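You operate a simulated robot arm through the tools that you are given. There is no shell and no other tool. Be economical: measure what you need, move in short steps, check, and stop when the job is done.

The job below is to be done with a simulated robot arm. You get a single attempt, and the scene is never put back.

## Task
Press both clips of bar 2 shut in the red press.
Fine: one pull of its lever for each clip; slide back out, finished bar on the green mat.

It is judged by the outcome, as a careful person would: the job done as asked, and still so three seconds after it is handed in. It fails if anything else is knocked over, pushed out of place, dropped, spilled or broken.

## Robot
A 6-joint arm with a two-finger parallel gripper, fixed in place. Base frame: the origin is at the foot of the arm, x ahead of it, y to its left, z up; the work surface is at about z = 865. Readings come in mm, degrees, newtons and seconds.
With the tool pointing down near the work surface it reaches from about 240 to 640 mm from the base axis. Its first joint turns from -66.0 to 66.0 degrees. Payload 2.7 kg.
The tool frame sits at the grasp point between the pads (the TCP): z along the fingers, y along the line on which they close. The tips reach 23 mm beyond it. The gripper opens to 94 mm. The fingers are 38 mm wide and 10 mm thick; the gripper's body (54 by 96 mm) begins 39 mm behind the TCP.
Orientation is that of the tool frame in the base frame, as a unit quaternion [w, x, y, z]. With the fingers straight down and closing along the base's y, the tool's x points along the base's -x, its y along +y and its z along -z.

## Interface
- The arm moves only by the tool apply_moves. Its argument "rows" is a list that holds one entry, the list of rows, each a list of 7 numbers: the shift along the base's x, y, z in units of 50 mm (1.0 is 50 mm), then the turn, a rotation vector about the base's x, y, z in units of 4 degrees (1.0 is 4 degrees), then the opening, from 0 (shut) to 1 (fully open). In form: [[[x, y, z, wx, wy, wz, jaw], ...]]. A call has 1 to 20 rows; each row shifts and turns the commanded pose from where the row before left it. A call with a number of a shift or a turn outside -1 to 1 is refused whole. A row lasts 0.2 s, in which the tool goes at most 50 mm and 8.6 degrees; a call with a longer step from one row to the next is refused whole, and so is a gripper value outside its range. Where a pose cannot be reached the arm comes as near as it can. A force on the tool above 70 N (or 10 N above the force at the start of the call, whichever is more), or a blocked arm, ends the call early, and 0.2 s more pass. The fingers move at their own pace (about 45 mm/s each) and stop on an object; they squeeze with about 30 N. The grip force told is the motor's: it shows also when the fingers shut on nothing. Time passes only in rows, and 0.2 s behind the last, so rows that do not move let the fingers close. It gives the time, the measured TCP pose, the force on the tool (base axes), the opening and the grip force at its end, in the units of the frame above (readings bear some noise), and new pictures: "pictures" is both (left out), scene, wrist or none.
- Cameras (640 x 400 px; columns grow to the right, rows downward): "scene" is fixed at [57.2, -415, 1416.6]; the picture's right is [0.91, -0.41, 0.00], its down [-0.19, -0.43, -0.88] and it looks along [0.36, 0.81, -0.47] (base axes); focal length 281 px, centre (320, 200). "wrist" rides on the gripper at [86, 16, -75] in the tool frame; the picture's right is [-0.18, 0.98, 0.00], its down [-0.58, -0.11, -0.81] and it looks along [-0.79, -0.15, 0.59] (tool axes); focal length 243 px, centre (320, 200). There is no depth. A picture from a camera that has moved, and an enlarged one, comes with that camera's place and axes in the base frame and with its lens.
- enlarge(camera, box): a new picture of the part [left, top, right, bottom] of that camera's present view, enlarged. No time passes.
- sign_off(): hands the job in; it is judged then, once.

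Work in short steps. Places have to be worked out from the pictures, the camera data and where the tool is seen: move nearer, look again, correct. Check each grasp and each placing, and mend what went wrong. You have 120 turns and 170 pictures in all, those below and enlarged ones among them. Open the gripper and draw the arm clear of the work before you hand the job in, unless the task says otherwise; then end with one line.

The tools are called after "Call:" as name(argument=value, ...) on one line, values as JSON. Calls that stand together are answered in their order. apply_moves: Moves the arm, as the interface text tells. Its arguments: {"type":"object","properties":{"rows":{"type":"array"},"pictures":{"type":"string","enum":["both","scene","wrist","none"]}},"required":["rows"]} The other tools are called the same way: enlarge (camera, box) takes an enlarged picture of a part of a camera's view; sign_off () hands the job in.

At the start:

```text
t: 0.0
tcp_pos: [289.5, 47.1, 1319.1]
orientation: [0.001, 0.0, 1.0, 0.0]
contact_force: [-0.6, 0.6, -0.3]
gripper_width: 94.2
gripper_force: 0.1
```

scene: 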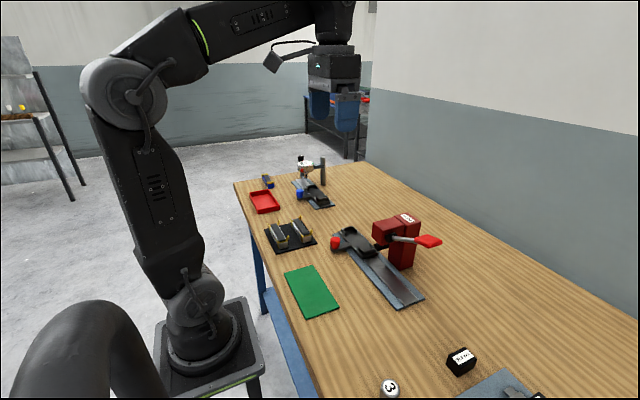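
wrist: 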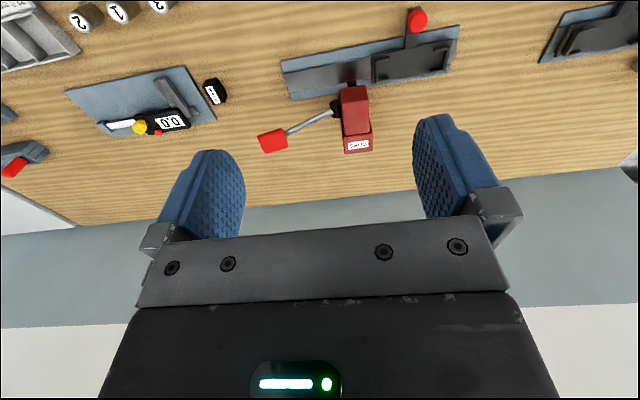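

I start by looking closely at the press, the bars and the mat.

Call:
enlarge(camera="scene", box=[320, 200, 460, 320])

Call:
enlarge(camera="scene", box=[240, 150, 350, 260])

Call:
enlarge(camera="wrist", box=[240, 0, 480, 160])

```text
3.33 times, centred on (390, 260) of scene
camera zoom: at [57.2, -415.0, 1416.6], right [0.91, -0.41, 0.0], down [-0.19, -0.43, -0.88], along [0.36, 0.81, -0.47], focal length 937 px, centre (87, 0)
```

zoom: 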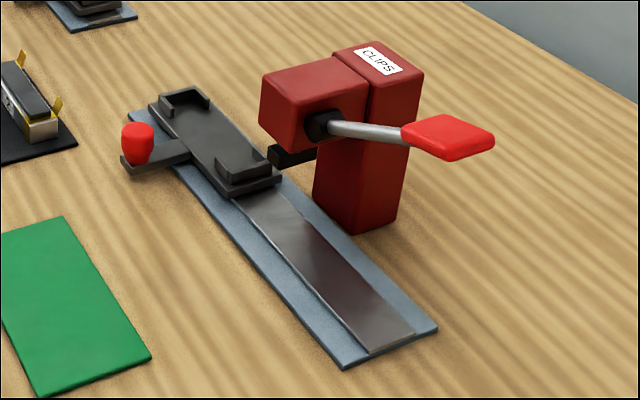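

```text
3.64 times, centred on (295, 205) of scene
camera zoom: at [57.2, -415.0, 1416.6], right [0.91, -0.41, 0.0], down [-0.19, -0.43, -0.88], along [0.36, 0.81, -0.47], focal length 1022 px, centre (411, 182)
```

zoom: 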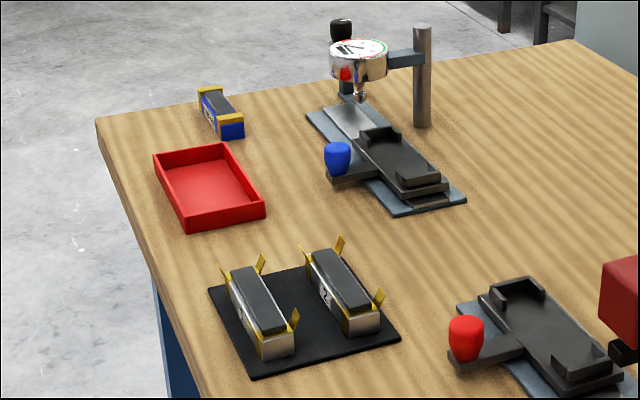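

```text
2.50 times, centred on (360, 80) of wrist
camera zoom: at [203.6, 64.8, 1392.6], right [0.18, 0.98, 0.0], down [0.58, -0.11, 0.81], along [0.79, -0.15, -0.59], focal length 606 px, centre (220, 500)
```

zoom: 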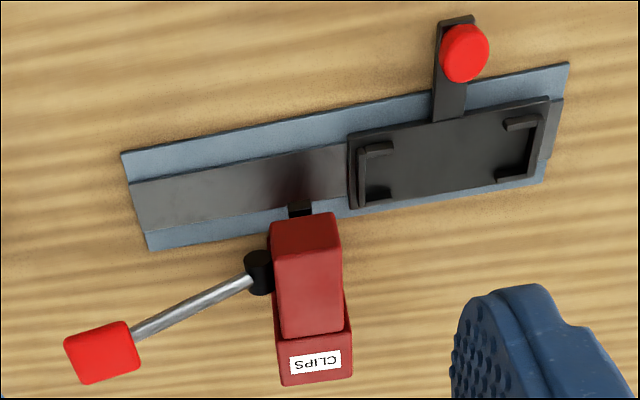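

The scene camera shows two open-clip bars on a black mat near (243,333) and (322,332). I zoom tighter to read the numbers.

Call:
enlarge(camera="scene", box=[262, 212, 320, 250])

Call:
enlarge(camera="scene", box=[370, 205, 450, 265])

```text
10.53 times, centred on (291, 231) of scene
camera zoom: at [57.2, -415.0, 1416.6], right [0.91, -0.41, 0.0], down [-0.19, -0.43, -0.88], along [0.36, 0.81, -0.47], focal length 2959 px, centre (625, -126)
```

zoom: 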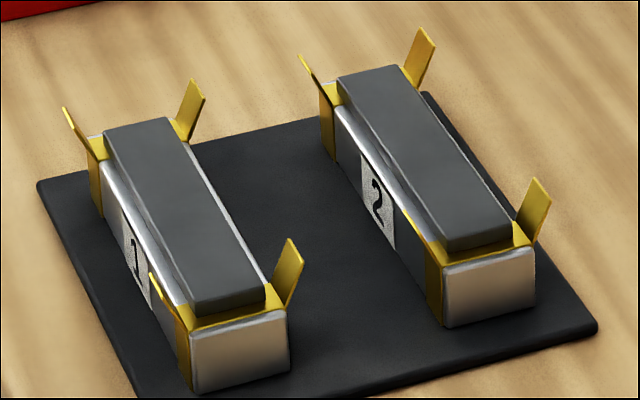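

```text
6.67 times, centred on (410, 235) of scene
camera zoom: at [57.2, -415.0, 1416.6], right [0.91, -0.41, 0.0], down [-0.19, -0.43, -0.88], along [0.36, 0.81, -0.47], focal length 1874 px, centre (-280, -33)
```

zoom: 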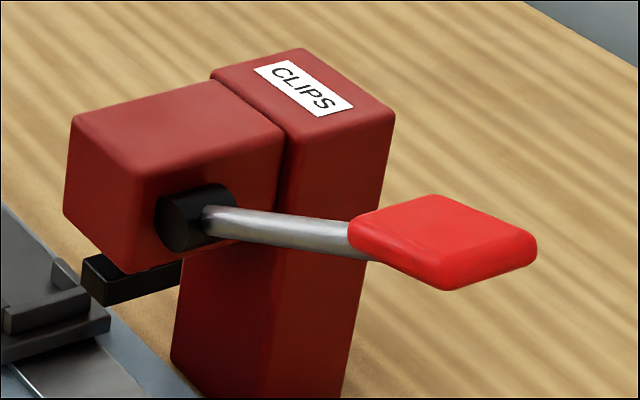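

Bar 2 is the right-hand one (x≈308–337, y≈283–392, along y). I turn the tool 90° about z so it closes along x, and move over bar 2.

Call:
apply_moves(rows=[[[0.03, 0.26, -0.2, 0, 0, 1, 1], [0.03, 0.26, -0.2, 0, 0, 1, 1], [0.03, 0.26, -0.2, 0, 0, 1, 1], [0.03, 0.26, -0.2, 0, 0, 1, 1], [0.03, 0.26, -0.2, 0, 0, 1, 1], [0.03, 0.26, -0.2, 0, 0, 1, 1], [0.03, 0.26, -0.2, 0, 0, 1, 1], [0.03, 0.26, -0.2, 0, 0, 1, 1], [0.03, 0.26, -0.2, 0, 0, 1, 1], [0.03, 0.26, -0.2, 0, 0, 1, 1], [0.03, 0.26, -0.2, 0, 0, 1, 1], [0.03, 0.26, -0.2, 0, 0, 1, 1], [0.03, 0.26, -0.2, 0, 0, 1, 1], [0.03, 0.26, -0.2, 0, 0, 1, 1], [0.03, 0.26, -0.2, 0, 0, 1, 1], [0.03, 0.26, -0.2, 0, 0, 1, 1], [0.03, 0.26, -0.2, 0, 0, 1, 1], [0.03, 0.26, -0.2, 0, 0, 1, 1], [0.03, 0.26, -0.2, 0, 0, 1, 1], [0.03, 0.26, -0.2, 0, 0, 1, 1]]])

```text
t: 4.2
tcp_pos: [319.2, 308.4, 1119.0]
orientation: [0.0, -0.644, 0.765, 0.001]
contact_force: [0.6, 0.0, -0.4]
gripper_width: 93.6
gripper_force: 0.0
camera wrist: at [288.9, 227.0, 1193.2], right [-0.94, 0.35, 0.0], down [0.21, 0.55, 0.81], along [0.28, 0.76, -0.59], focal length 243 px, centre (320, 200)
```

scene: 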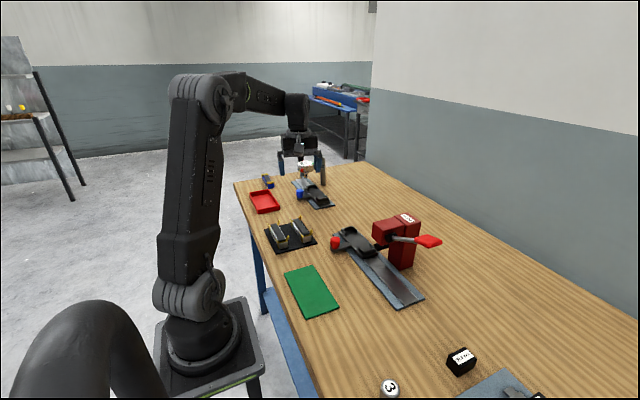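
wrist: 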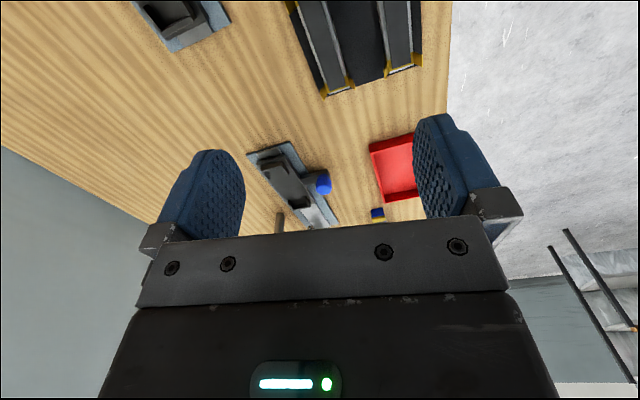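

I finish the yaw and back off in −y so the wrist camera sees the whole of bar 2 for an exact fix.

Call:
apply_moves(rows=[[[0, -0.8, -0.2, 0, 0, 1, 1], [0, -0.8, -0.2, 0, 0, 1, 1], [0, -0.8, -0.2, 0, 0, 0.5, 1], [0, 0, 0, 0, 0, 0, 1]]], pictures="wrist")

Call:
enlarge(camera="wrist", box=[260, 0, 480, 137])

```text
t: 5.2
tcp_pos: [321.2, 186.9, 1089.5]
orientation: [0.0, 0.707, -0.707, -0.002]
contact_force: [-0.5, 0.3, 0.1]
gripper_width: 93.9
gripper_force: 0.1
camera wrist: at [305.2, 100.9, 1163.1], right [-0.98, 0.18, 0.0], down [0.11, 0.58, 0.81], along [0.15, 0.79, -0.59], focal length 243 px, centre (320, 200)
```

wrist: 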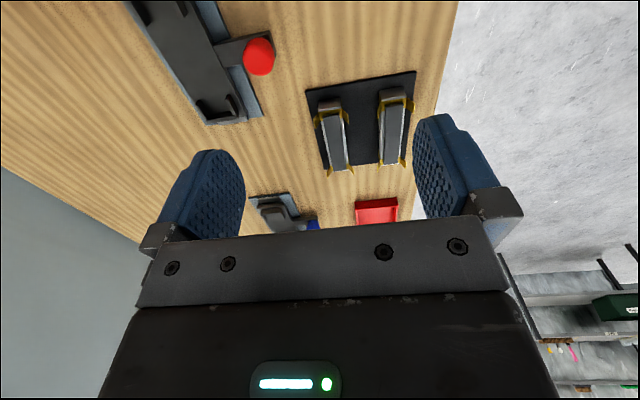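

```text
2.91 times, centred on (370, 68) of wrist
camera zoom: at [305.2, 100.9, 1163.1], right [-0.98, 0.18, 0.0], down [0.11, 0.58, 0.81], along [0.15, 0.79, -0.59], focal length 706 px, centre (174, 582)
```

zoom: 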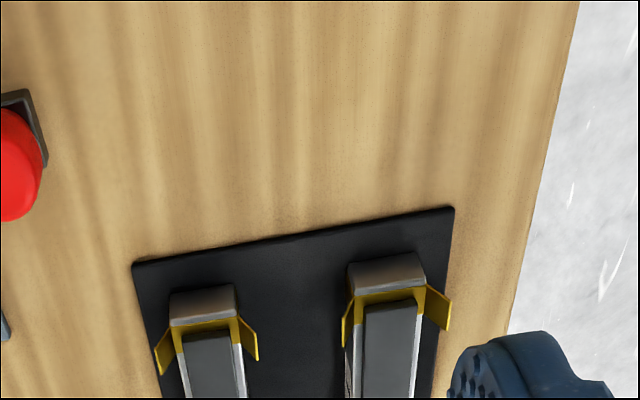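

Combining views, bar 2's centre is about (324, 336), aligned with y. I go above it with a partly closed gripper.

Call:
apply_moves(rows=[[[0.015, 0.75, -0.4, 0, 0, 0, 0.65], [0.015, 0.75, -0.4, 0, 0, 0, 0.65], [0.015, 0.75, -0.4, 0, 0, 0, 0.65], [0.015, 0.73, -0.4, 0, 0, 0, 0.65], [0, 0, -0.7, 0, 0, 0, 0.65], [0, 0, 0, 0, 0, 0, 0.65]]])

Call:
enlarge(camera="scene", box=[250, 180, 340, 250])

```text
t: 6.6
tcp_pos: [322.3, 334.4, 972.2]
orientation: [-0.001, 0.707, -0.707, 0.0]
contact_force: [0.4, 0.0, -0.7]
gripper_width: 60.8
gripper_force: 0.1
camera wrist: at [307.7, 249.3, 1046.0], right [-0.98, 0.18, 0.0], down [0.11, 0.58, 0.81], along [0.15, 0.79, -0.59], focal length 243 px, centre (320, 200)
```

scene: 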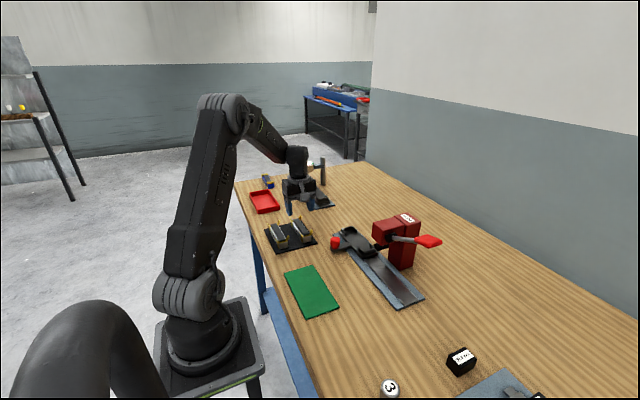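
wrist: 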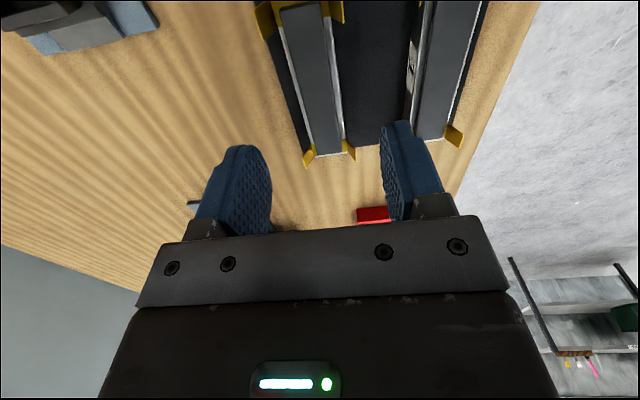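

```text
5.71 times, centred on (295, 215) of scene
camera zoom: at [57.2, -415.0, 1416.6], right [0.91, -0.41, 0.0], down [-0.19, -0.43, -0.88], along [0.36, 0.81, -0.47], focal length 1606 px, centre (463, 114)
```

zoom: 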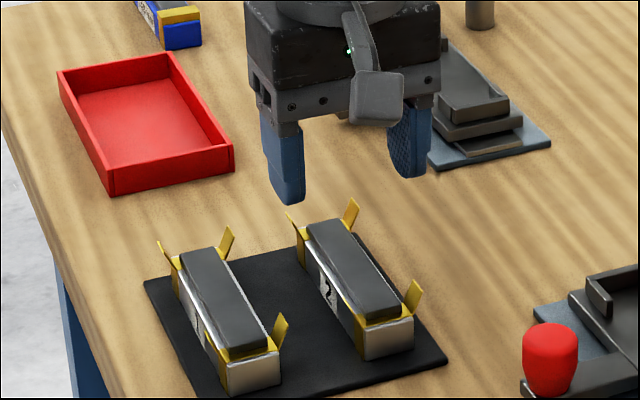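

The bar sits roughly 3 mm to +x of the tool. I correct, descend to TCP z≈896 and stay open to check.

Call:
apply_moves(rows=[[[0.03, 0.02, -0.4, 0, 0, 0, 0.65], [0.03, 0.02, -0.4, 0, 0, 0, 0.65], [0, 0, -0.4, 0, 0, 0, 0.65], [0, 0, -0.1, 0, 0, 0, 0.65], [0, 0, 0, 0, 0, 0, 0.65]]])

Call:
enlarge(camera="scene", box=[250, 190, 340, 260])

```text
t: 7.8
tcp_pos: [325.8, 340.3, 906.7]
orientation: [0.001, 0.707, -0.707, -0.001]
contact_force: [0.7, 0.4, -0.1]
gripper_width: 61.3
gripper_force: 0.2
camera wrist: at [310.7, 251.8, 982.2], right [-0.98, 0.18, 0.0], down [0.11, 0.58, 0.81], along [0.15, 0.79, -0.59], focal length 243 px, centre (320, 200)
```

scene: 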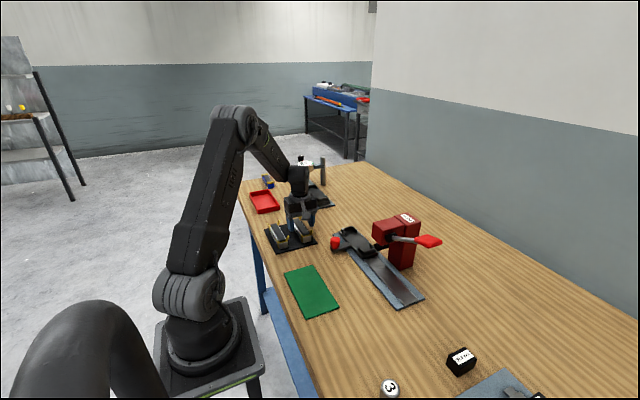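
wrist: 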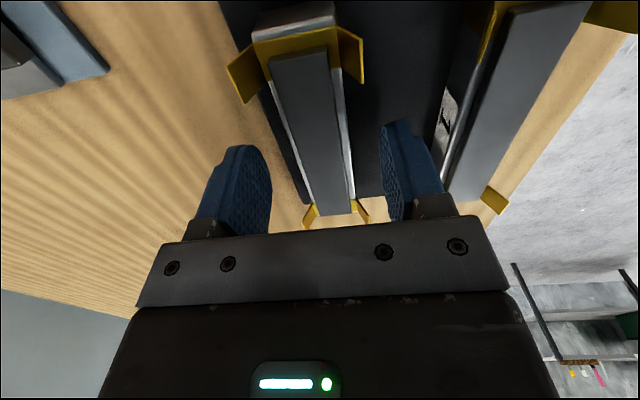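

```text
5.71 times, centred on (295, 225) of scene
camera zoom: at [57.2, -415.0, 1416.6], right [0.91, -0.41, 0.0], down [-0.19, -0.43, -0.88], along [0.36, 0.81, -0.47], focal length 1606 px, centre (463, 57)
```

zoom: 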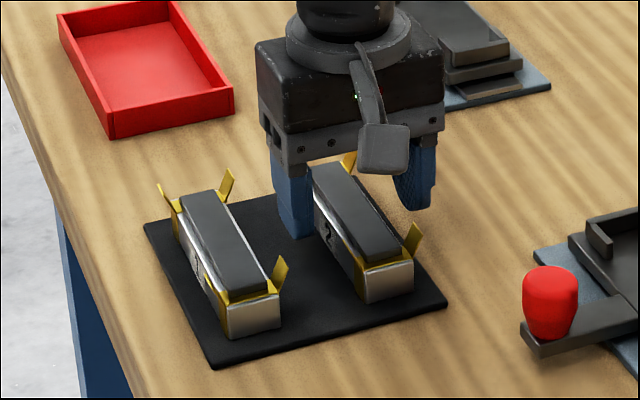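

Fingers straddle the bar cleanly. I shift −5 mm in y toward its centre, drop 10 mm, and close.

Call:
apply_moves(rows=[[[-0.01, -0.1, -0.1, 0, 0, 0, 0.65], [0, 0, -0.1, 0, 0, 0, 0.65], [0, 0, 0, 0, 0, 0, 0.65], [0, 0, 0, 0, 0, 0, 0.3], [0, 0, 0, 0, 0, 0, 0.1], [0, 0, 0, 0, 0, 0, 0.1], [0, 0, 0, 0, 0, 0, 0.1]]])

Call:
enlarge(camera="scene", box=[250, 190, 340, 260])

```text
t: 9.4
tcp_pos: [324.5, 333.6, 899.3]
orientation: [0.0, 0.707, -0.707, -0.002]
contact_force: [-1.0, -0.8, 0.1]
gripper_width: 29.4
gripper_force: 29.9
camera wrist: at [309.8, 247.8, 973.4], right [-0.98, 0.18, 0.0], down [0.11, 0.58, 0.81], along [0.15, 0.79, -0.59], focal length 243 px, centre (320, 200)
```

scene: 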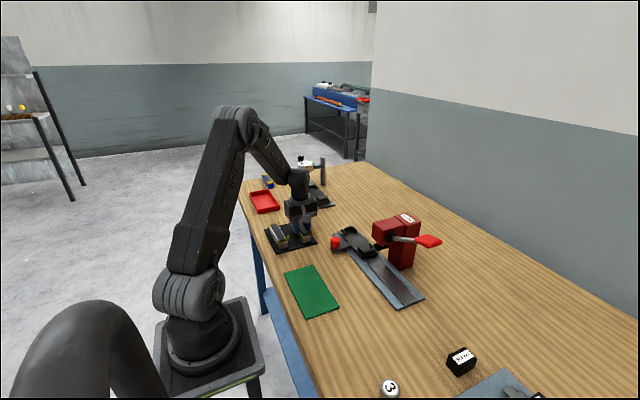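
wrist: 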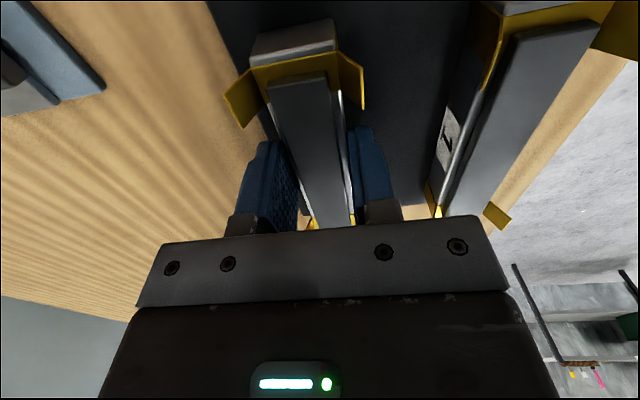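

```text
5.71 times, centred on (295, 225) of scene
camera zoom: at [57.2, -415.0, 1416.6], right [0.91, -0.41, 0.0], down [-0.19, -0.43, -0.88], along [0.36, 0.81, -0.47], focal length 1606 px, centre (463, 57)
```

zoom: 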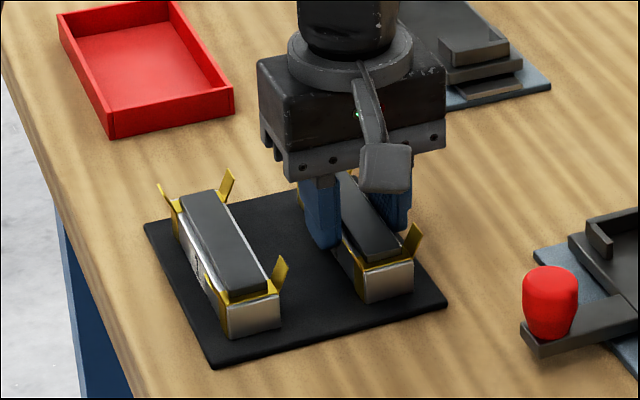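

Grasped (29.4 mm, 30 N). The wrist camera currently hangs on the −y side, where it would hit the press head when lowering into the carriage, so I lift and turn the held bar toward yaw −90°.

Call:
apply_moves(rows=[[[0, 0, 0.4, 0, 0, 0, 0.1], [0, 0, 0.6, 0, 0, 0, 0.1], [0, 0, 0.9, 0, 0, 0, 0.1], [0, 0, 0.9, 0, 0, 0, 0.1], [0, 0, 0.9, 0, 0, 0, 0.1], [0, -0.1, 0, 0, 0, -1, 0.1], [0, -0.1, 0, 0, 0, -1, 0.1], [0, -0.1, 0, 0, 0, -1, 0.1], [0, -0.1, 0, 0, 0, -1, 0.1], [0, -0.1, 0, 0, 0, -1, 0.1], [0, -0.1, 0, 0, 0, -1, 0.1], [0, -0.1, 0, 0, 0, -1, 0.1], [0, -0.1, 0, 0, 0, -1, 0.1], [0, -0.1, 0, 0, 0, -1, 0.1], [0, -0.1, 0, 0, 0, -1, 0.1], [0, -0.1, 0, 0, 0, -1, 0.1], [0, -0.1, 0, 0, 0, -1, 0.1], [0, -0.1, 0, 0, 0, -1, 0.1], [0, -0.1, 0, 0, 0, -1, 0.1], [0, -0.1, 0, 0, 0, -1, 0.1]]])

```text
t: 13.6
tcp_pos: [325.2, 259.2, 1083.0]
orientation: [0.0, -0.257, 0.966, 0.001]
contact_force: [-0.9, -0.6, -2.1]
gripper_width: 29.5
gripper_force: 30.5
camera wrist: at [243.0, 230.5, 1157.0], right [-0.33, 0.94, 0.0], down [0.56, 0.19, 0.81], along [0.76, 0.27, -0.59], focal length 243 px, centre (320, 200)
```

scene: 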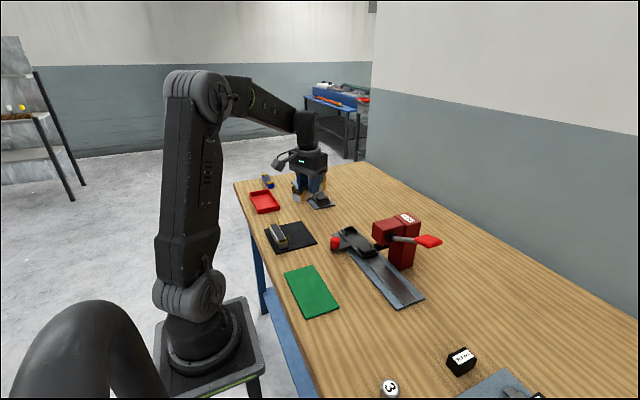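
wrist: 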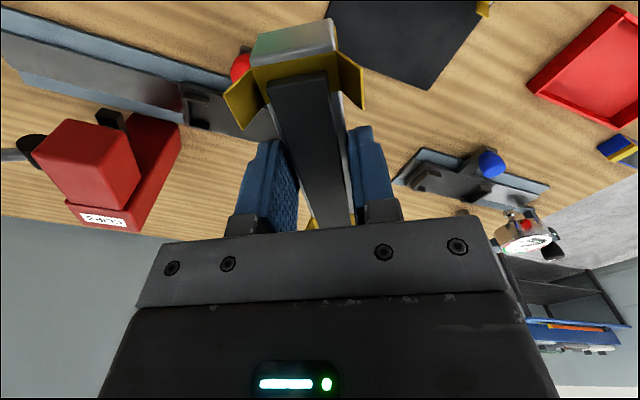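

Still held. I continue turning 80° and drift toward the carriage side.

Call:
apply_moves(rows=[[[0.07, 0.03, 0, 0, 0, -1, 0.1], [0.07, 0.03, 0, 0, 0, -1, 0.1], [0.07, 0.03, 0, 0, 0, -1, 0.1], [0.07, 0.03, 0, 0, 0, -1, 0.1], [0.07, 0.03, 0, 0, 0, -1, 0.1], [0.07, 0.03, 0, 0, 0, -1, 0.1], [0.07, 0.03, 0, 0, 0, -1, 0.1], [0.07, 0.03, 0, 0, 0, -1, 0.1], [0.07, 0.03, 0, 0, 0, -1, 0.1], [0.07, 0.03, 0, 0, 0, -1, 0.1], [0.07, 0.03, 0, 0, 0, -1, 0.1], [0.07, 0.03, 0, 0, 0, -1, 0.1], [0.07, 0.03, 0, 0, 0, -1, 0.1], [0.07, 0.03, 0, 0, 0, -1, 0.1], [0.07, 0.03, 0, 0, 0, -1, 0.1], [0.07, 0.03, 0, 0, 0, -1, 0.1], [0.07, 0.03, 0, 0, 0, -1, 0.1], [0.07, 0.03, 0, 0, 0, -1, 0.1], [0.07, 0.03, 0, 0, 0, -1, 0.1], [0.07, 0.03, 0, 0, 0, -1, 0.1]]], pictures="none")

Call:
apply_moves(rows=[[[0.07, 0.03, 0, 0, 0, -1, 0.1], [0.07, 0.03, 0, 0, 0, -1, 0.1], [0.07, 0.03, 0, 0, 0, -1, 0.1], [0.07, 0.03, 0, 0, 0, -1, 0.1], [0.07, 0.03, 0, 0, 0, -1, 0.1], [0.07, 0.03, 0, 0, 0, -1, 0.1], [0.07, 0.03, 0, 0, 0, -1, 0.1], [0.07, 0.03, 0, 0, 0, -1, 0.1], [0.07, 0.03, 0, 0, 0, -1, 0.1], [0.07, 0.03, 0, 0, 0, -1, 0.1], [0, 0, 0, 0, 0, 0, 0.1]]])

```text
t: 17.8
tcp_pos: [394.6, 289.0, 1083.8]
orientation: [0.0, 0.423, 0.906, 0.0]
contact_force: [-0.6, -0.1, -1.5]
gripper_width: 29.3
gripper_force: 30.3
```

```text
t: 20.2
tcp_pos: [430.0, 304.6, 1083.5]
orientation: [0.001, 0.707, 0.707, 0.001]
contact_force: [-0.7, -0.7, -2.5]
gripper_width: 29.5
gripper_force: 29.8
camera wrist: at [446.8, 391.2, 1157.4], right [0.98, -0.18, 0.0], down [-0.11, -0.58, 0.81], along [-0.15, -0.79, -0.59], focal length 243 px, centre (320, 200)
```

scene: 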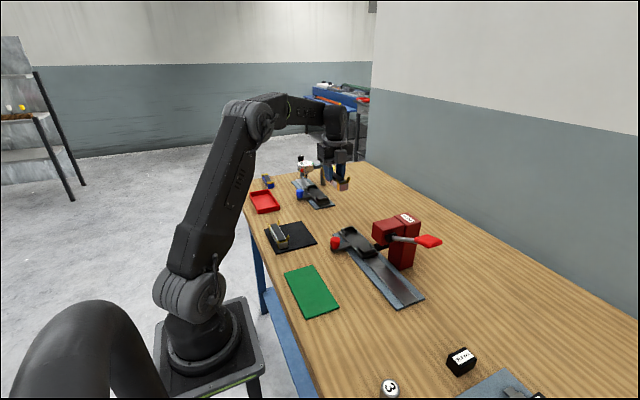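
wrist: 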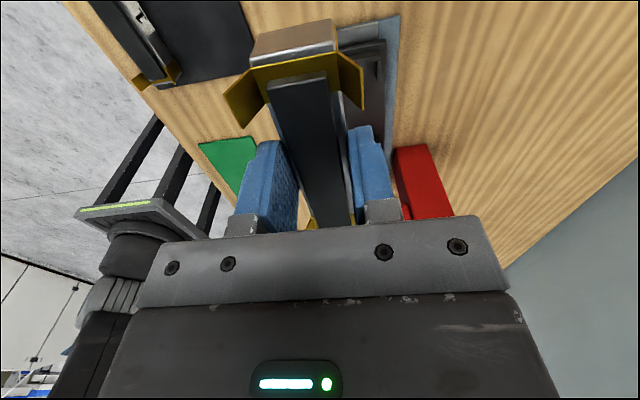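

The bar hides the carriage. I shift −x by 80 mm for a clear wrist view, and zoom the scene onto the carriage.

Call:
apply_moves(rows=[[[-0.8, 0.2, 0, 0, 0, 0, 0.1], [-0.8, 0.2, 0, 0, 0, 0, 0.1], [0, 0, 0, 0, 0, 0, 0.1]]], pictures="wrist")

Call:
enlarge(camera="wrist", box=[320, 0, 560, 150])

Call:
enlarge(camera="scene", box=[325, 215, 405, 265])

```text
t: 21.0
tcp_pos: [350.0, 322.4, 1081.2]
orientation: [0.001, 0.708, 0.707, 0.0]
contact_force: [0.8, -0.2, -1.0]
gripper_width: 29.5
gripper_force: 30.3
camera wrist: at [367.6, 410.4, 1155.2], right [0.98, -0.18, 0.0], down [-0.11, -0.58, 0.81], along [-0.15, -0.79, -0.59], focal length 243 px, centre (320, 200)
```

wrist: 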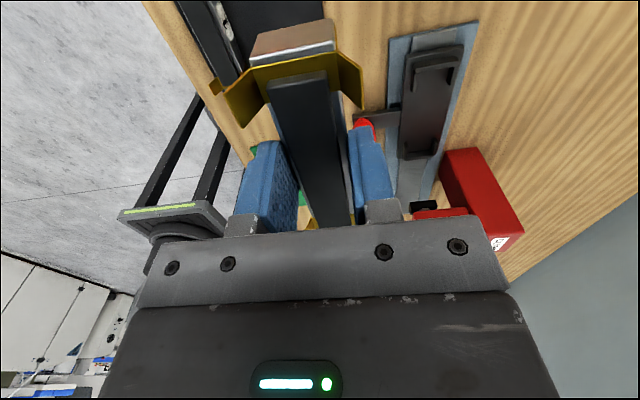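

```text
2.67 times, centred on (440, 75) of wrist
camera zoom: at [367.6, 410.4, 1155.2], right [0.98, -0.18, 0.0], down [-0.11, -0.58, 0.81], along [-0.15, -0.79, -0.59], focal length 647 px, centre (0, 533)
```

zoom: 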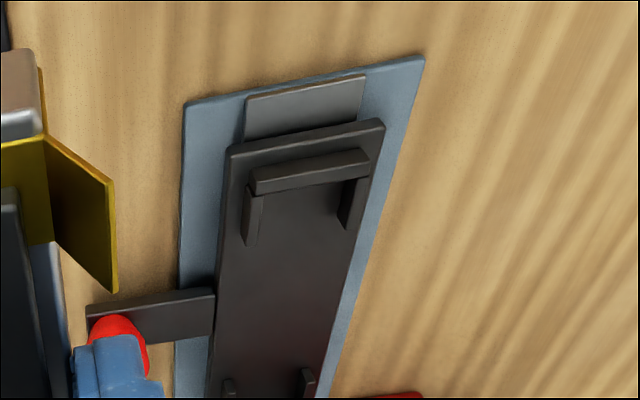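

```text
8.00 times, centred on (365, 240) of scene
camera zoom: at [57.2, -415.0, 1416.6], right [0.91, -0.41, 0.0], down [-0.19, -0.43, -0.88], along [0.36, 0.81, -0.47], focal length 2249 px, centre (-40, -120)
```

zoom: 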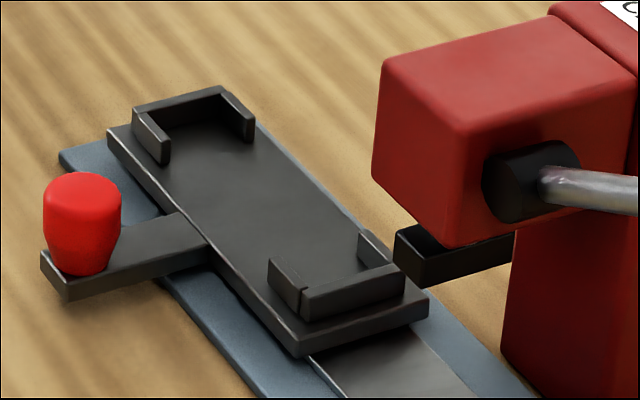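

The pocket is symmetrical; triangulation gives its centre near (462, 205), plate top z≈881. I move the bar above it at z≈1000 and compare.

Call:
apply_moves(rows=[[[0.75, -0.58, 0, 0, 0, 0, 0.1], [0.75, -0.58, 0, 0, 0, 0, 0.1], [0.74, -0.58, 0, 0, 0, 0, 0.1], [0, -0.58, -0.6, 0, 0, 0, 0.1], [0, 0, -1, 0, 0, 0, 0.1], [0, 0, 0, 0, 0, 0, 0.1]]])

Call:
enlarge(camera="scene", box=[320, 200, 420, 270])

```text
t: 22.4
tcp_pos: [464.6, 209.5, 1002.5]
orientation: [0.001, 0.707, 0.707, 0.0]
contact_force: [-0.4, 0.8, -1.9]
gripper_width: 29.4
gripper_force: 29.5
camera wrist: at [480.7, 295.8, 1076.8], right [0.98, -0.18, 0.0], down [-0.11, -0.58, 0.81], along [-0.15, -0.79, -0.59], focal length 243 px, centre (320, 200)
```

scene: 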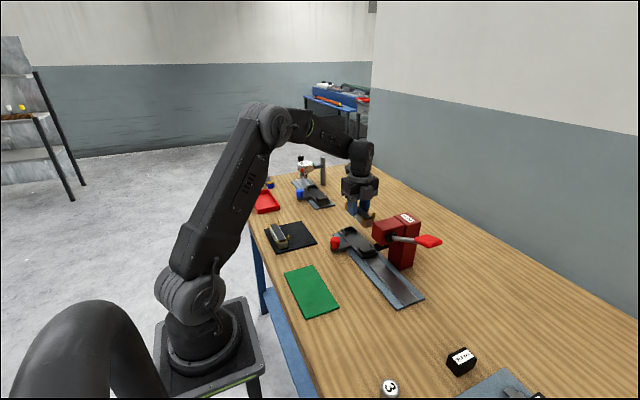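
wrist: 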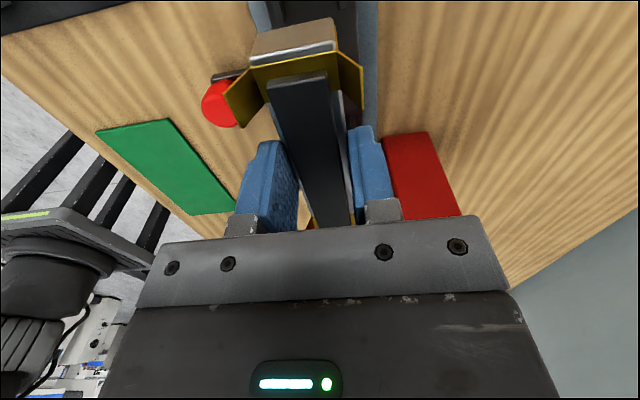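

```text
5.71 times, centred on (370, 235) of scene
camera zoom: at [57.3, -415.0, 1416.6], right [0.91, -0.41, 0.0], down [-0.19, -0.43, -0.88], along [0.36, 0.81, -0.47], focal length 1606 px, centre (34, 0)
```

zoom: 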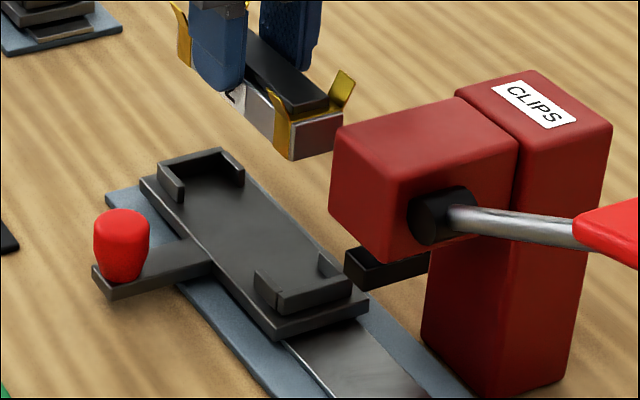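

I lower to z≈940 at (463, 207), just above the pocket walls, and compare ends in both views.

Call:
apply_moves(rows=[[[-0.03, -0.03, -0.4, 0, 0, 0, 0.1], [0, 0, -0.4, 0, 0, 0, 0.1], [0, 0, -0.4, 0, 0, 0, 0.1], [0, 0, 0, 0, 0, 0, 0.1], [0, 0, 0, 0, 0, 0, 0.1]]], pictures="wrist")

Call:
enlarge(camera="scene", box=[325, 210, 405, 265])

Call:
enlarge(camera="wrist", box=[200, 0, 440, 150])

```text
t: 23.6
tcp_pos: [461.4, 206.0, 941.9]
orientation: [0.001, 0.706, 0.708, 0.0]
contact_force: [-0.1, 0.0, -1.8]
gripper_width: 29.8
gripper_force: 30.4
camera wrist: at [479.1, 293.2, 1017.1], right [0.98, -0.18, 0.0], down [-0.11, -0.58, 0.81], along [-0.15, -0.79, -0.59], focal length 243 px, centre (320, 200)
```

wrist: 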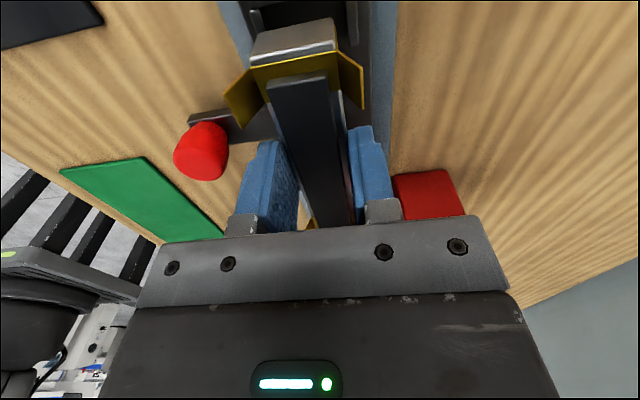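

```text
7.27 times, centred on (365, 238) of scene
camera zoom: at [57.3, -415.0, 1416.6], right [0.91, -0.41, 0.0], down [-0.19, -0.43, -0.88], along [0.36, 0.81, -0.47], focal length 2044 px, centre (-7, -73)
```

zoom: 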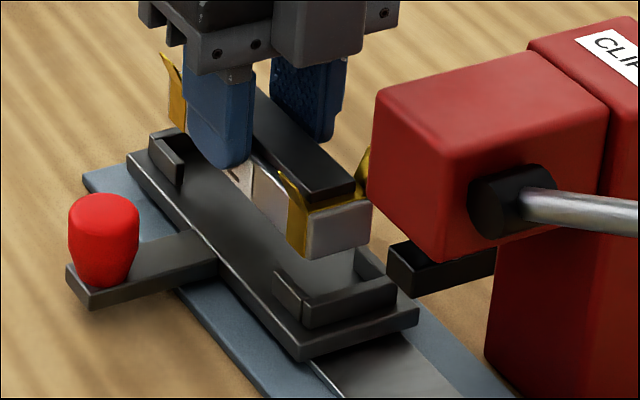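

```text
2.67 times, centred on (320, 75) of wrist
camera zoom: at [479.1, 293.2, 1017.1], right [0.98, -0.18, 0.0], down [-0.11, -0.58, 0.81], along [-0.15, -0.79, -0.59], focal length 647 px, centre (320, 533)
```

zoom: 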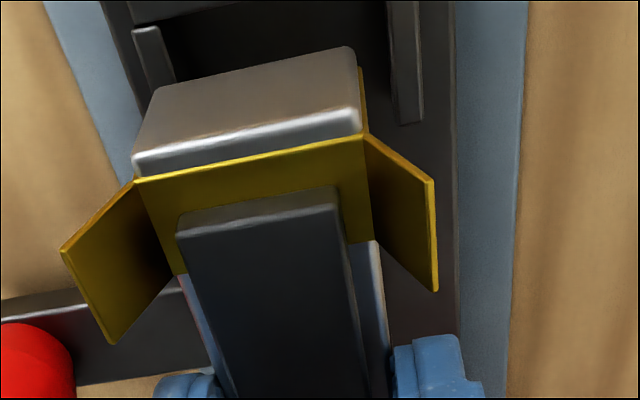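

Relative to the pocket, the bar needs about +2 mm x and +3 mm y. I correct and lower to just at wall height.

Call:
apply_moves(rows=[[[0.04, 0.06, 0, 0, 0, 0, 0.1], [0, 0, -0.2, 0, 0, 0, 0.1], [0, 0, -0.1, 0, 0, 0, 0.1], [0, 0, 0, 0, 0, 0, 0.1], [0, 0, 0, 0, 0, 0, 0.1]]], pictures="wrist")

Call:
enlarge(camera="scene", box=[325, 210, 405, 265])

Call:
enlarge(camera="wrist", box=[200, 0, 440, 150])

```text
t: 24.8
tcp_pos: [462.0, 209.5, 928.7]
orientation: [0.001, 0.707, 0.707, 0.0]
contact_force: [-0.3, -0.3, -2.2]
gripper_width: 29.4
gripper_force: 30.6
camera wrist: at [479.4, 296.3, 1003.0], right [0.98, -0.18, 0.0], down [-0.11, -0.58, 0.81], along [-0.15, -0.79, -0.59], focal length 243 px, centre (320, 200)
```

wrist: 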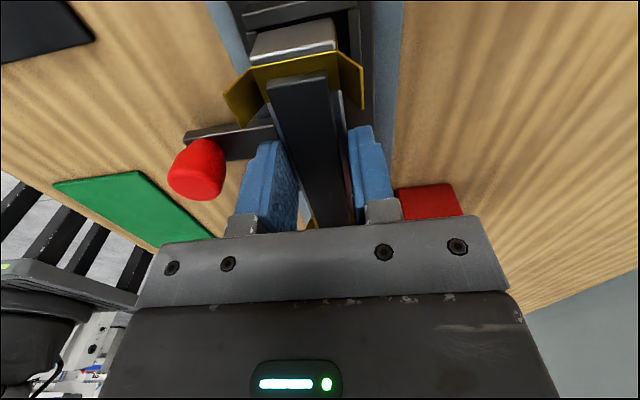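

```text
7.27 times, centred on (365, 238) of scene
camera zoom: at [57.3, -415.0, 1416.6], right [0.91, -0.41, 0.0], down [-0.19, -0.43, -0.88], along [0.36, 0.81, -0.47], focal length 2044 px, centre (-7, -73)
```

zoom: 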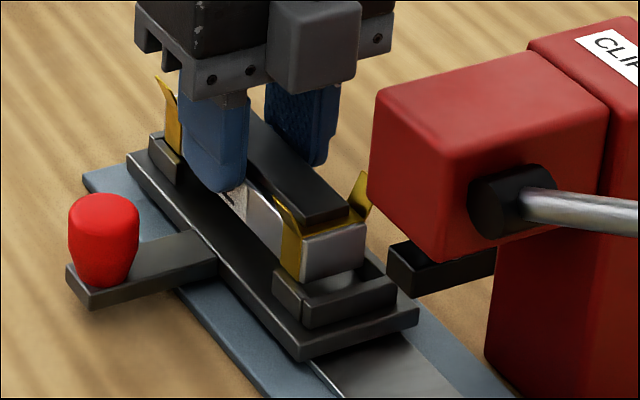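

```text
2.67 times, centred on (320, 75) of wrist
camera zoom: at [479.4, 296.3, 1003.0], right [0.98, -0.18, 0.0], down [-0.11, -0.58, 0.81], along [-0.15, -0.79, -0.59], focal length 647 px, centre (320, 533)
```

zoom: 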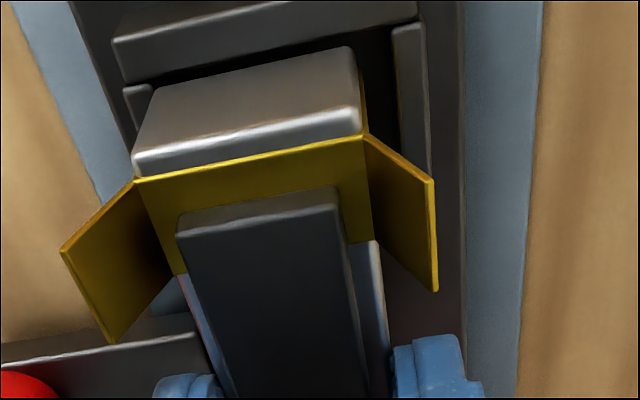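

The bar is about 2.5 mm short in x and 1.5 mm too far in +y. I correct and lower gently into the pocket, watching the force.

Call:
apply_moves(rows=[[[0.05, -0.03, 0, 0, 0, 0, 0.1], [0, 0, -0.08, 0, 0, 0, 0.1], [0, 0, -0.08, 0, 0, 0, 0.1], [0, 0, -0.08, 0, 0, 0, 0.1], [0, 0, 0, 0, 0, 0, 0.1]]], pictures="wrist")

Call:
enlarge(camera="scene", box=[325, 210, 405, 265])

Call:
enlarge(camera="wrist", box=[200, 0, 440, 150])

```text
t: 26.0
tcp_pos: [464.2, 207.7, 916.7]
orientation: [0.001, 0.707, 0.707, 0.0]
contact_force: [-1.2, 0.6, 1.4]
gripper_width: 29.4
gripper_force: 29.3
camera wrist: at [481.6, 294.8, 990.5], right [0.98, -0.18, 0.0], down [-0.11, -0.58, 0.81], along [-0.15, -0.79, -0.59], focal length 243 px, centre (320, 200)
```

wrist: 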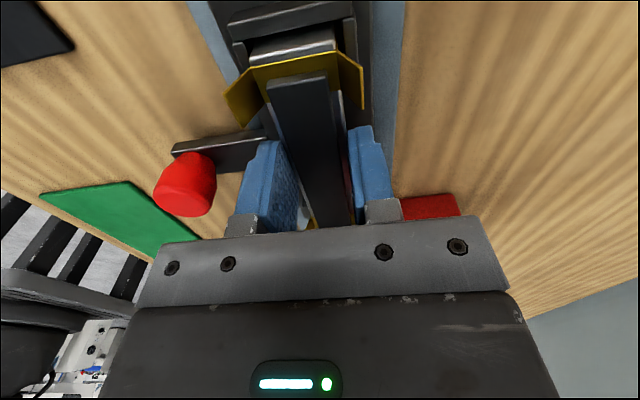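

```text
7.27 times, centred on (365, 238) of scene
camera zoom: at [57.2, -415.0, 1416.6], right [0.91, -0.41, 0.0], down [-0.19, -0.43, -0.88], along [0.36, 0.81, -0.47], focal length 2044 px, centre (-7, -73)
```

zoom: 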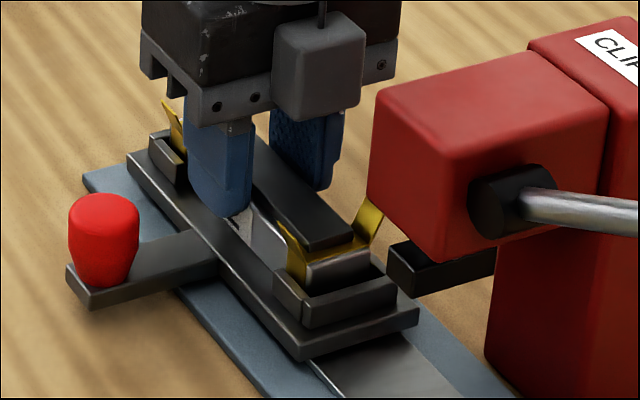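

```text
2.67 times, centred on (320, 75) of wrist
camera zoom: at [481.6, 294.8, 990.5], right [0.98, -0.18, 0.0], down [-0.11, -0.58, 0.81], along [-0.15, -0.79, -0.59], focal length 647 px, centre (320, 533)
```

zoom: 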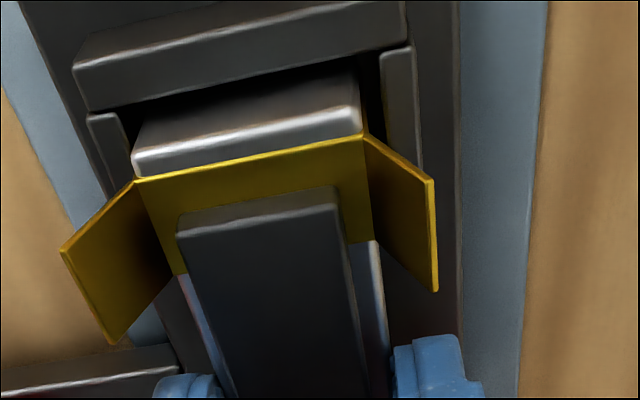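

The bar is entering the pocket freely. I nudge +1 mm x and lower the last few millimetres until light contact.

Call:
apply_moves(rows=[[[0.02, 0, -0.04, 0, 0, 0, 0.1], [0, 0, -0.04, 0, 0, 0, 0.1], [0, 0, -0.04, 0, 0, 0, 0.1], [0, 0, 0, 0, 0, 0, 0.1]]], pictures="none")

Call:
enlarge(camera="scene", box=[325, 210, 405, 265])

Call:
enlarge(camera="wrist", box=[200, 0, 440, 150])

```text
t: 27.0
tcp_pos: [467.4, 208.5, 911.9]
orientation: [0.003, 0.706, 0.709, 0.004]
contact_force: [-3.0, -0.8, 25.9]
gripper_width: 29.9
gripper_force: 30.3
```

```text
7.27 times, centred on (365, 238) of scene
camera zoom: at [56.8, -415.2, 1416.5], right [0.91, -0.41, 0.0], down [-0.19, -0.43, -0.88], along [0.36, 0.81, -0.47], focal length 2044 px, centre (-7, -73)
```

zoom: 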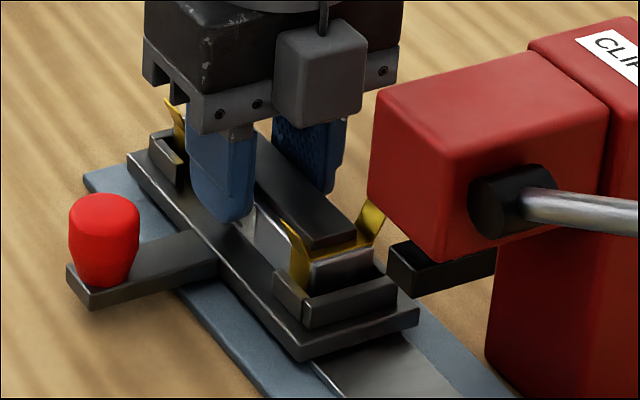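

```text
2.67 times, centred on (320, 75) of wrist
camera zoom: at [483.1, 295.7, 986.8], right [0.98, -0.18, 0.01], down [-0.11, -0.58, 0.8], along [-0.14, -0.79, -0.59], focal length 647 px, centre (320, 533)
```

zoom: 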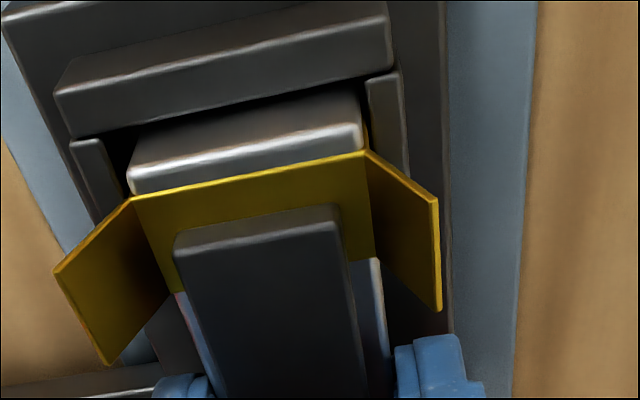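

26 N upward at z≈912 matches the bar resting on the pocket floor. I ease the load, open the jaws and rise straight up.

Call:
apply_moves(rows=[[[-0.02, 0, 0.03, 0, 0, 0, 0.1], [0, 0, 0, 0, 0, 0, 0.55], [0, 0, 0, 0, 0, 0, 0.55], [0, 0, 0, 0, 0, 0, 0.55], [0, 0, 0.3, 0, 0, 0, 0.55], [0, 0, 0.6, 0, 0, 0, 0.55], [0, 0, 0.6, 0, 0, 0, 0.55], [0, 0, 0.6, 0, 0, 0, 0.55], [0, 0, 0, 0, 0, 0, 0.55]]], pictures="wrist")

Call:
enlarge(camera="scene", box=[325, 205, 415, 265])

```text
t: 29.0
tcp_pos: [465.9, 207.7, 1017.5]
orientation: [0.001, 0.707, 0.707, 0.0]
contact_force: [-0.6, -0.4, 0.7]
gripper_width: 51.6
gripper_force: 0.0
camera wrist: at [482.8, 295.6, 1092.0], right [0.98, -0.18, 0.0], down [-0.11, -0.58, 0.81], along [-0.15, -0.79, -0.59], focal length 243 px, centre (320, 200)
```

wrist: 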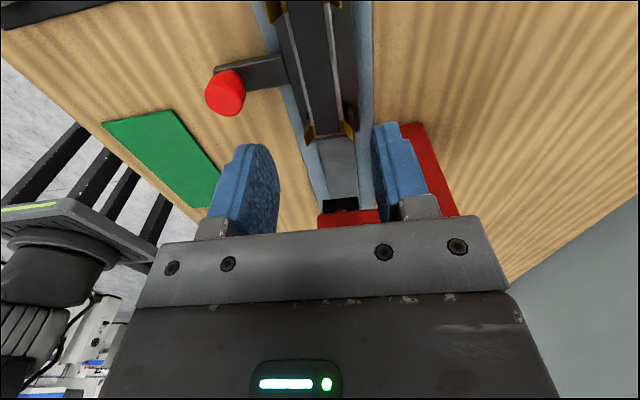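

```text
6.67 times, centred on (370, 235) of scene
camera zoom: at [57.2, -415.0, 1416.6], right [0.91, -0.41, 0.0], down [-0.19, -0.43, -0.88], along [0.36, 0.81, -0.47], focal length 1874 px, centre (-13, -33)
```

zoom: 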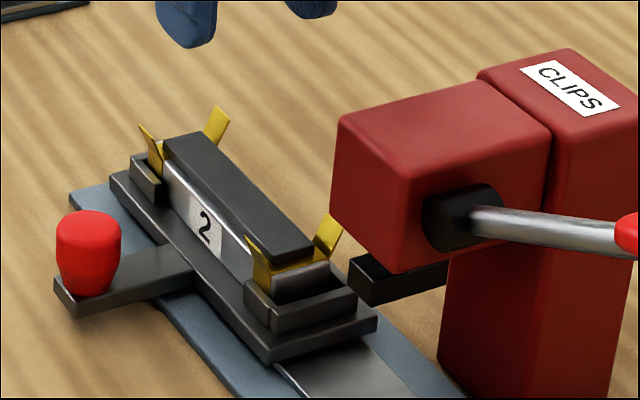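

The bar is seated square with "2" showing. Next I'll take the red knob, near (380,197), with the fingers closing along y, so I rise and turn back to yaw 0.

Call:
apply_moves(rows=[[[-0.08, 0, 0.1, 0, 0, 1, 0.7], [-0.08, 0, 0.1, 0, 0, 1, 0.7], [-0.08, 0, 0.1, 0, 0, 1, 0.7], [-0.08, 0, 0.1, 0, 0, 1, 0.7], [-0.08, 0, 0.1, 0, 0, 1, 0.7], [-0.08, 0, 0, 0, 0, 1, 0.7], [-0.08, 0, 0, 0, 0, 1, 0.7], [-0.08, 0, 0, 0, 0, 1, 0.7], [-0.08, 0, 0, 0, 0, 1, 0.7], [-0.08, 0, 0, 0, 0, 1, 0.7], [-0.08, 0, 0, 0, 0, 1, 0.7], [-0.08, 0, 0, 0, 0, 1, 0.7], [-0.08, 0, 0, 0, 0, 1, 0.7], [-0.08, 0, 0, 0, 0, 1, 0.7], [-0.08, 0, 0, 0, 0, 1, 0.7], [-0.08, 0, 0, 0, 0, 1, 0.7], [-0.08, 0, 0, 0, 0, 1, 0.7], [-0.08, 0, 0, 0, 0, 1, 0.7], [-0.08, 0, 0, 0, 0, 1, 0.7], [-0.08, 0, 0, 0, 0, 1, 0.7]]], pictures="none")

Call:
apply_moves(rows=[[[-0.1, -0.1, 0, 0, 0, 1, 0.7], [0, -0.1, 0, 0, 0, 1, 0.7], [0, 0, 0, 0, 0, 0.5, 0.7], [0, 0, -0.6, 0, 0, 0, 0.7], [0, 0, -0.6, 0, 0, 0, 0.7], [0, 0, 0, 0, 0, 0, 0.7]]])

Call:
enlarge(camera="scene", box=[310, 190, 410, 260])

```text
t: 33.2
tcp_pos: [386.2, 209.1, 1043.4]
orientation: [0.001, 0.087, 0.996, 0.0]
contact_force: [-0.1, 0.5, -0.4]
gripper_width: 65.8
gripper_force: 0.1
```

```text
t: 34.6
tcp_pos: [378.3, 198.1, 982.7]
orientation: [0.001, 0.0, 1.0, 0.002]
contact_force: [-0.6, 0.1, 0.0]
gripper_width: 66.1
gripper_force: 0.1
camera wrist: at [293.6, 214.4, 1056.9], right [0.18, 0.98, 0.0], down [0.58, -0.11, 0.81], along [0.79, -0.15, -0.59], focal length 243 px, centre (320, 200)
```

scene: 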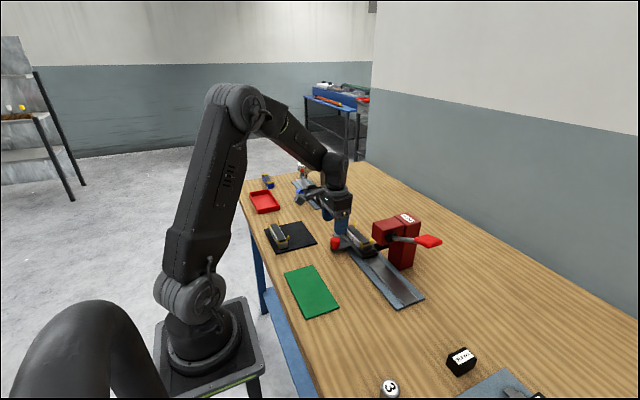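
wrist: 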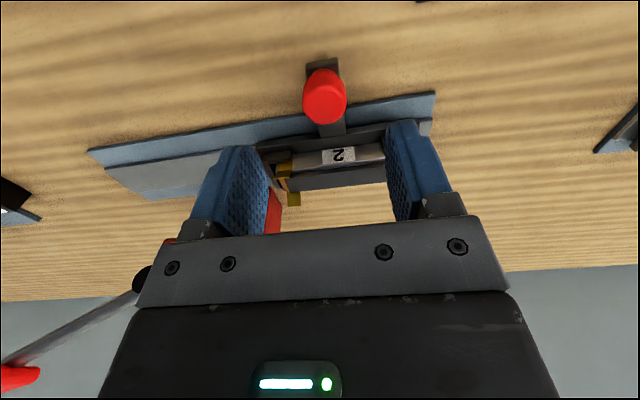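

```text
5.71 times, centred on (360, 225) of scene
camera zoom: at [57.2, -415.0, 1416.6], right [0.91, -0.41, 0.0], down [-0.19, -0.43, -0.88], along [0.36, 0.81, -0.47], focal length 1606 px, centre (91, 57)
```

zoom: 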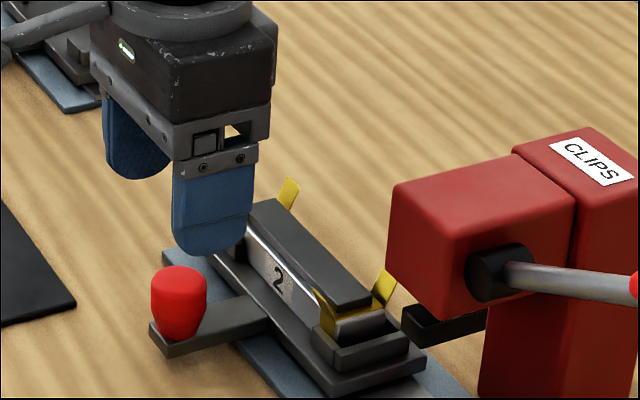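

Knob measured at about (380, 200). I lower over it to z≈916 with the jaws straddling it along y.

Call:
apply_moves(rows=[[[0.03, 0.03, -0.5, 0, 0, 0, 0.7], [0, 0, -0.5, 0, 0, 0, 0.7], [0, 0, -0.3, 0, 0, 0, 0.7], [0, 0, 0, 0, 0, 0, 0.7], [0, 0, 0, 0, 0, 0, 0.7]]], pictures="wrist")

Call:
enlarge(camera="scene", box=[310, 200, 410, 270])

```text
t: 35.8
tcp_pos: [380.5, 199.1, 918.8]
orientation: [0.001, 0.0, 1.0, 0.001]
contact_force: [0.3, -0.1, 0.1]
gripper_width: 65.7
gripper_force: 0.1
camera wrist: at [295.6, 216.5, 991.8], right [0.18, 0.98, 0.0], down [0.58, -0.11, 0.81], along [0.79, -0.15, -0.59], focal length 243 px, centre (320, 200)
```

wrist: 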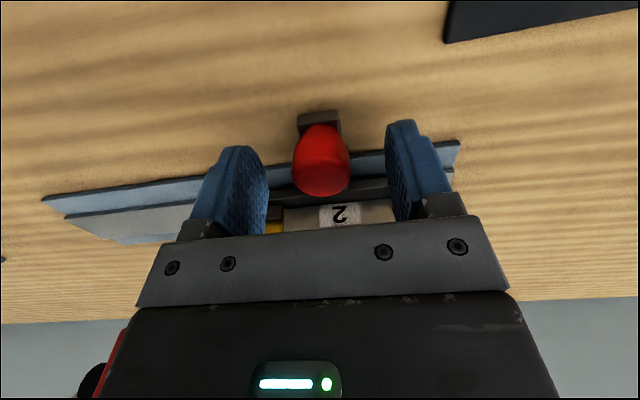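

```text
5.71 times, centred on (360, 235) of scene
camera zoom: at [57.2, -415.0, 1416.6], right [0.91, -0.41, 0.0], down [-0.19, -0.43, -0.88], along [0.36, 0.81, -0.47], focal length 1606 px, centre (91, 0)
```

zoom: 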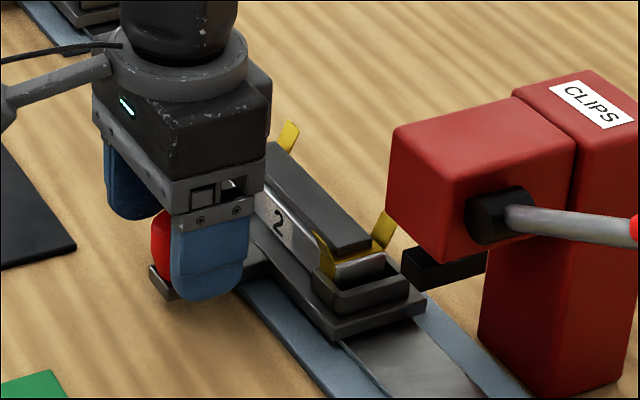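

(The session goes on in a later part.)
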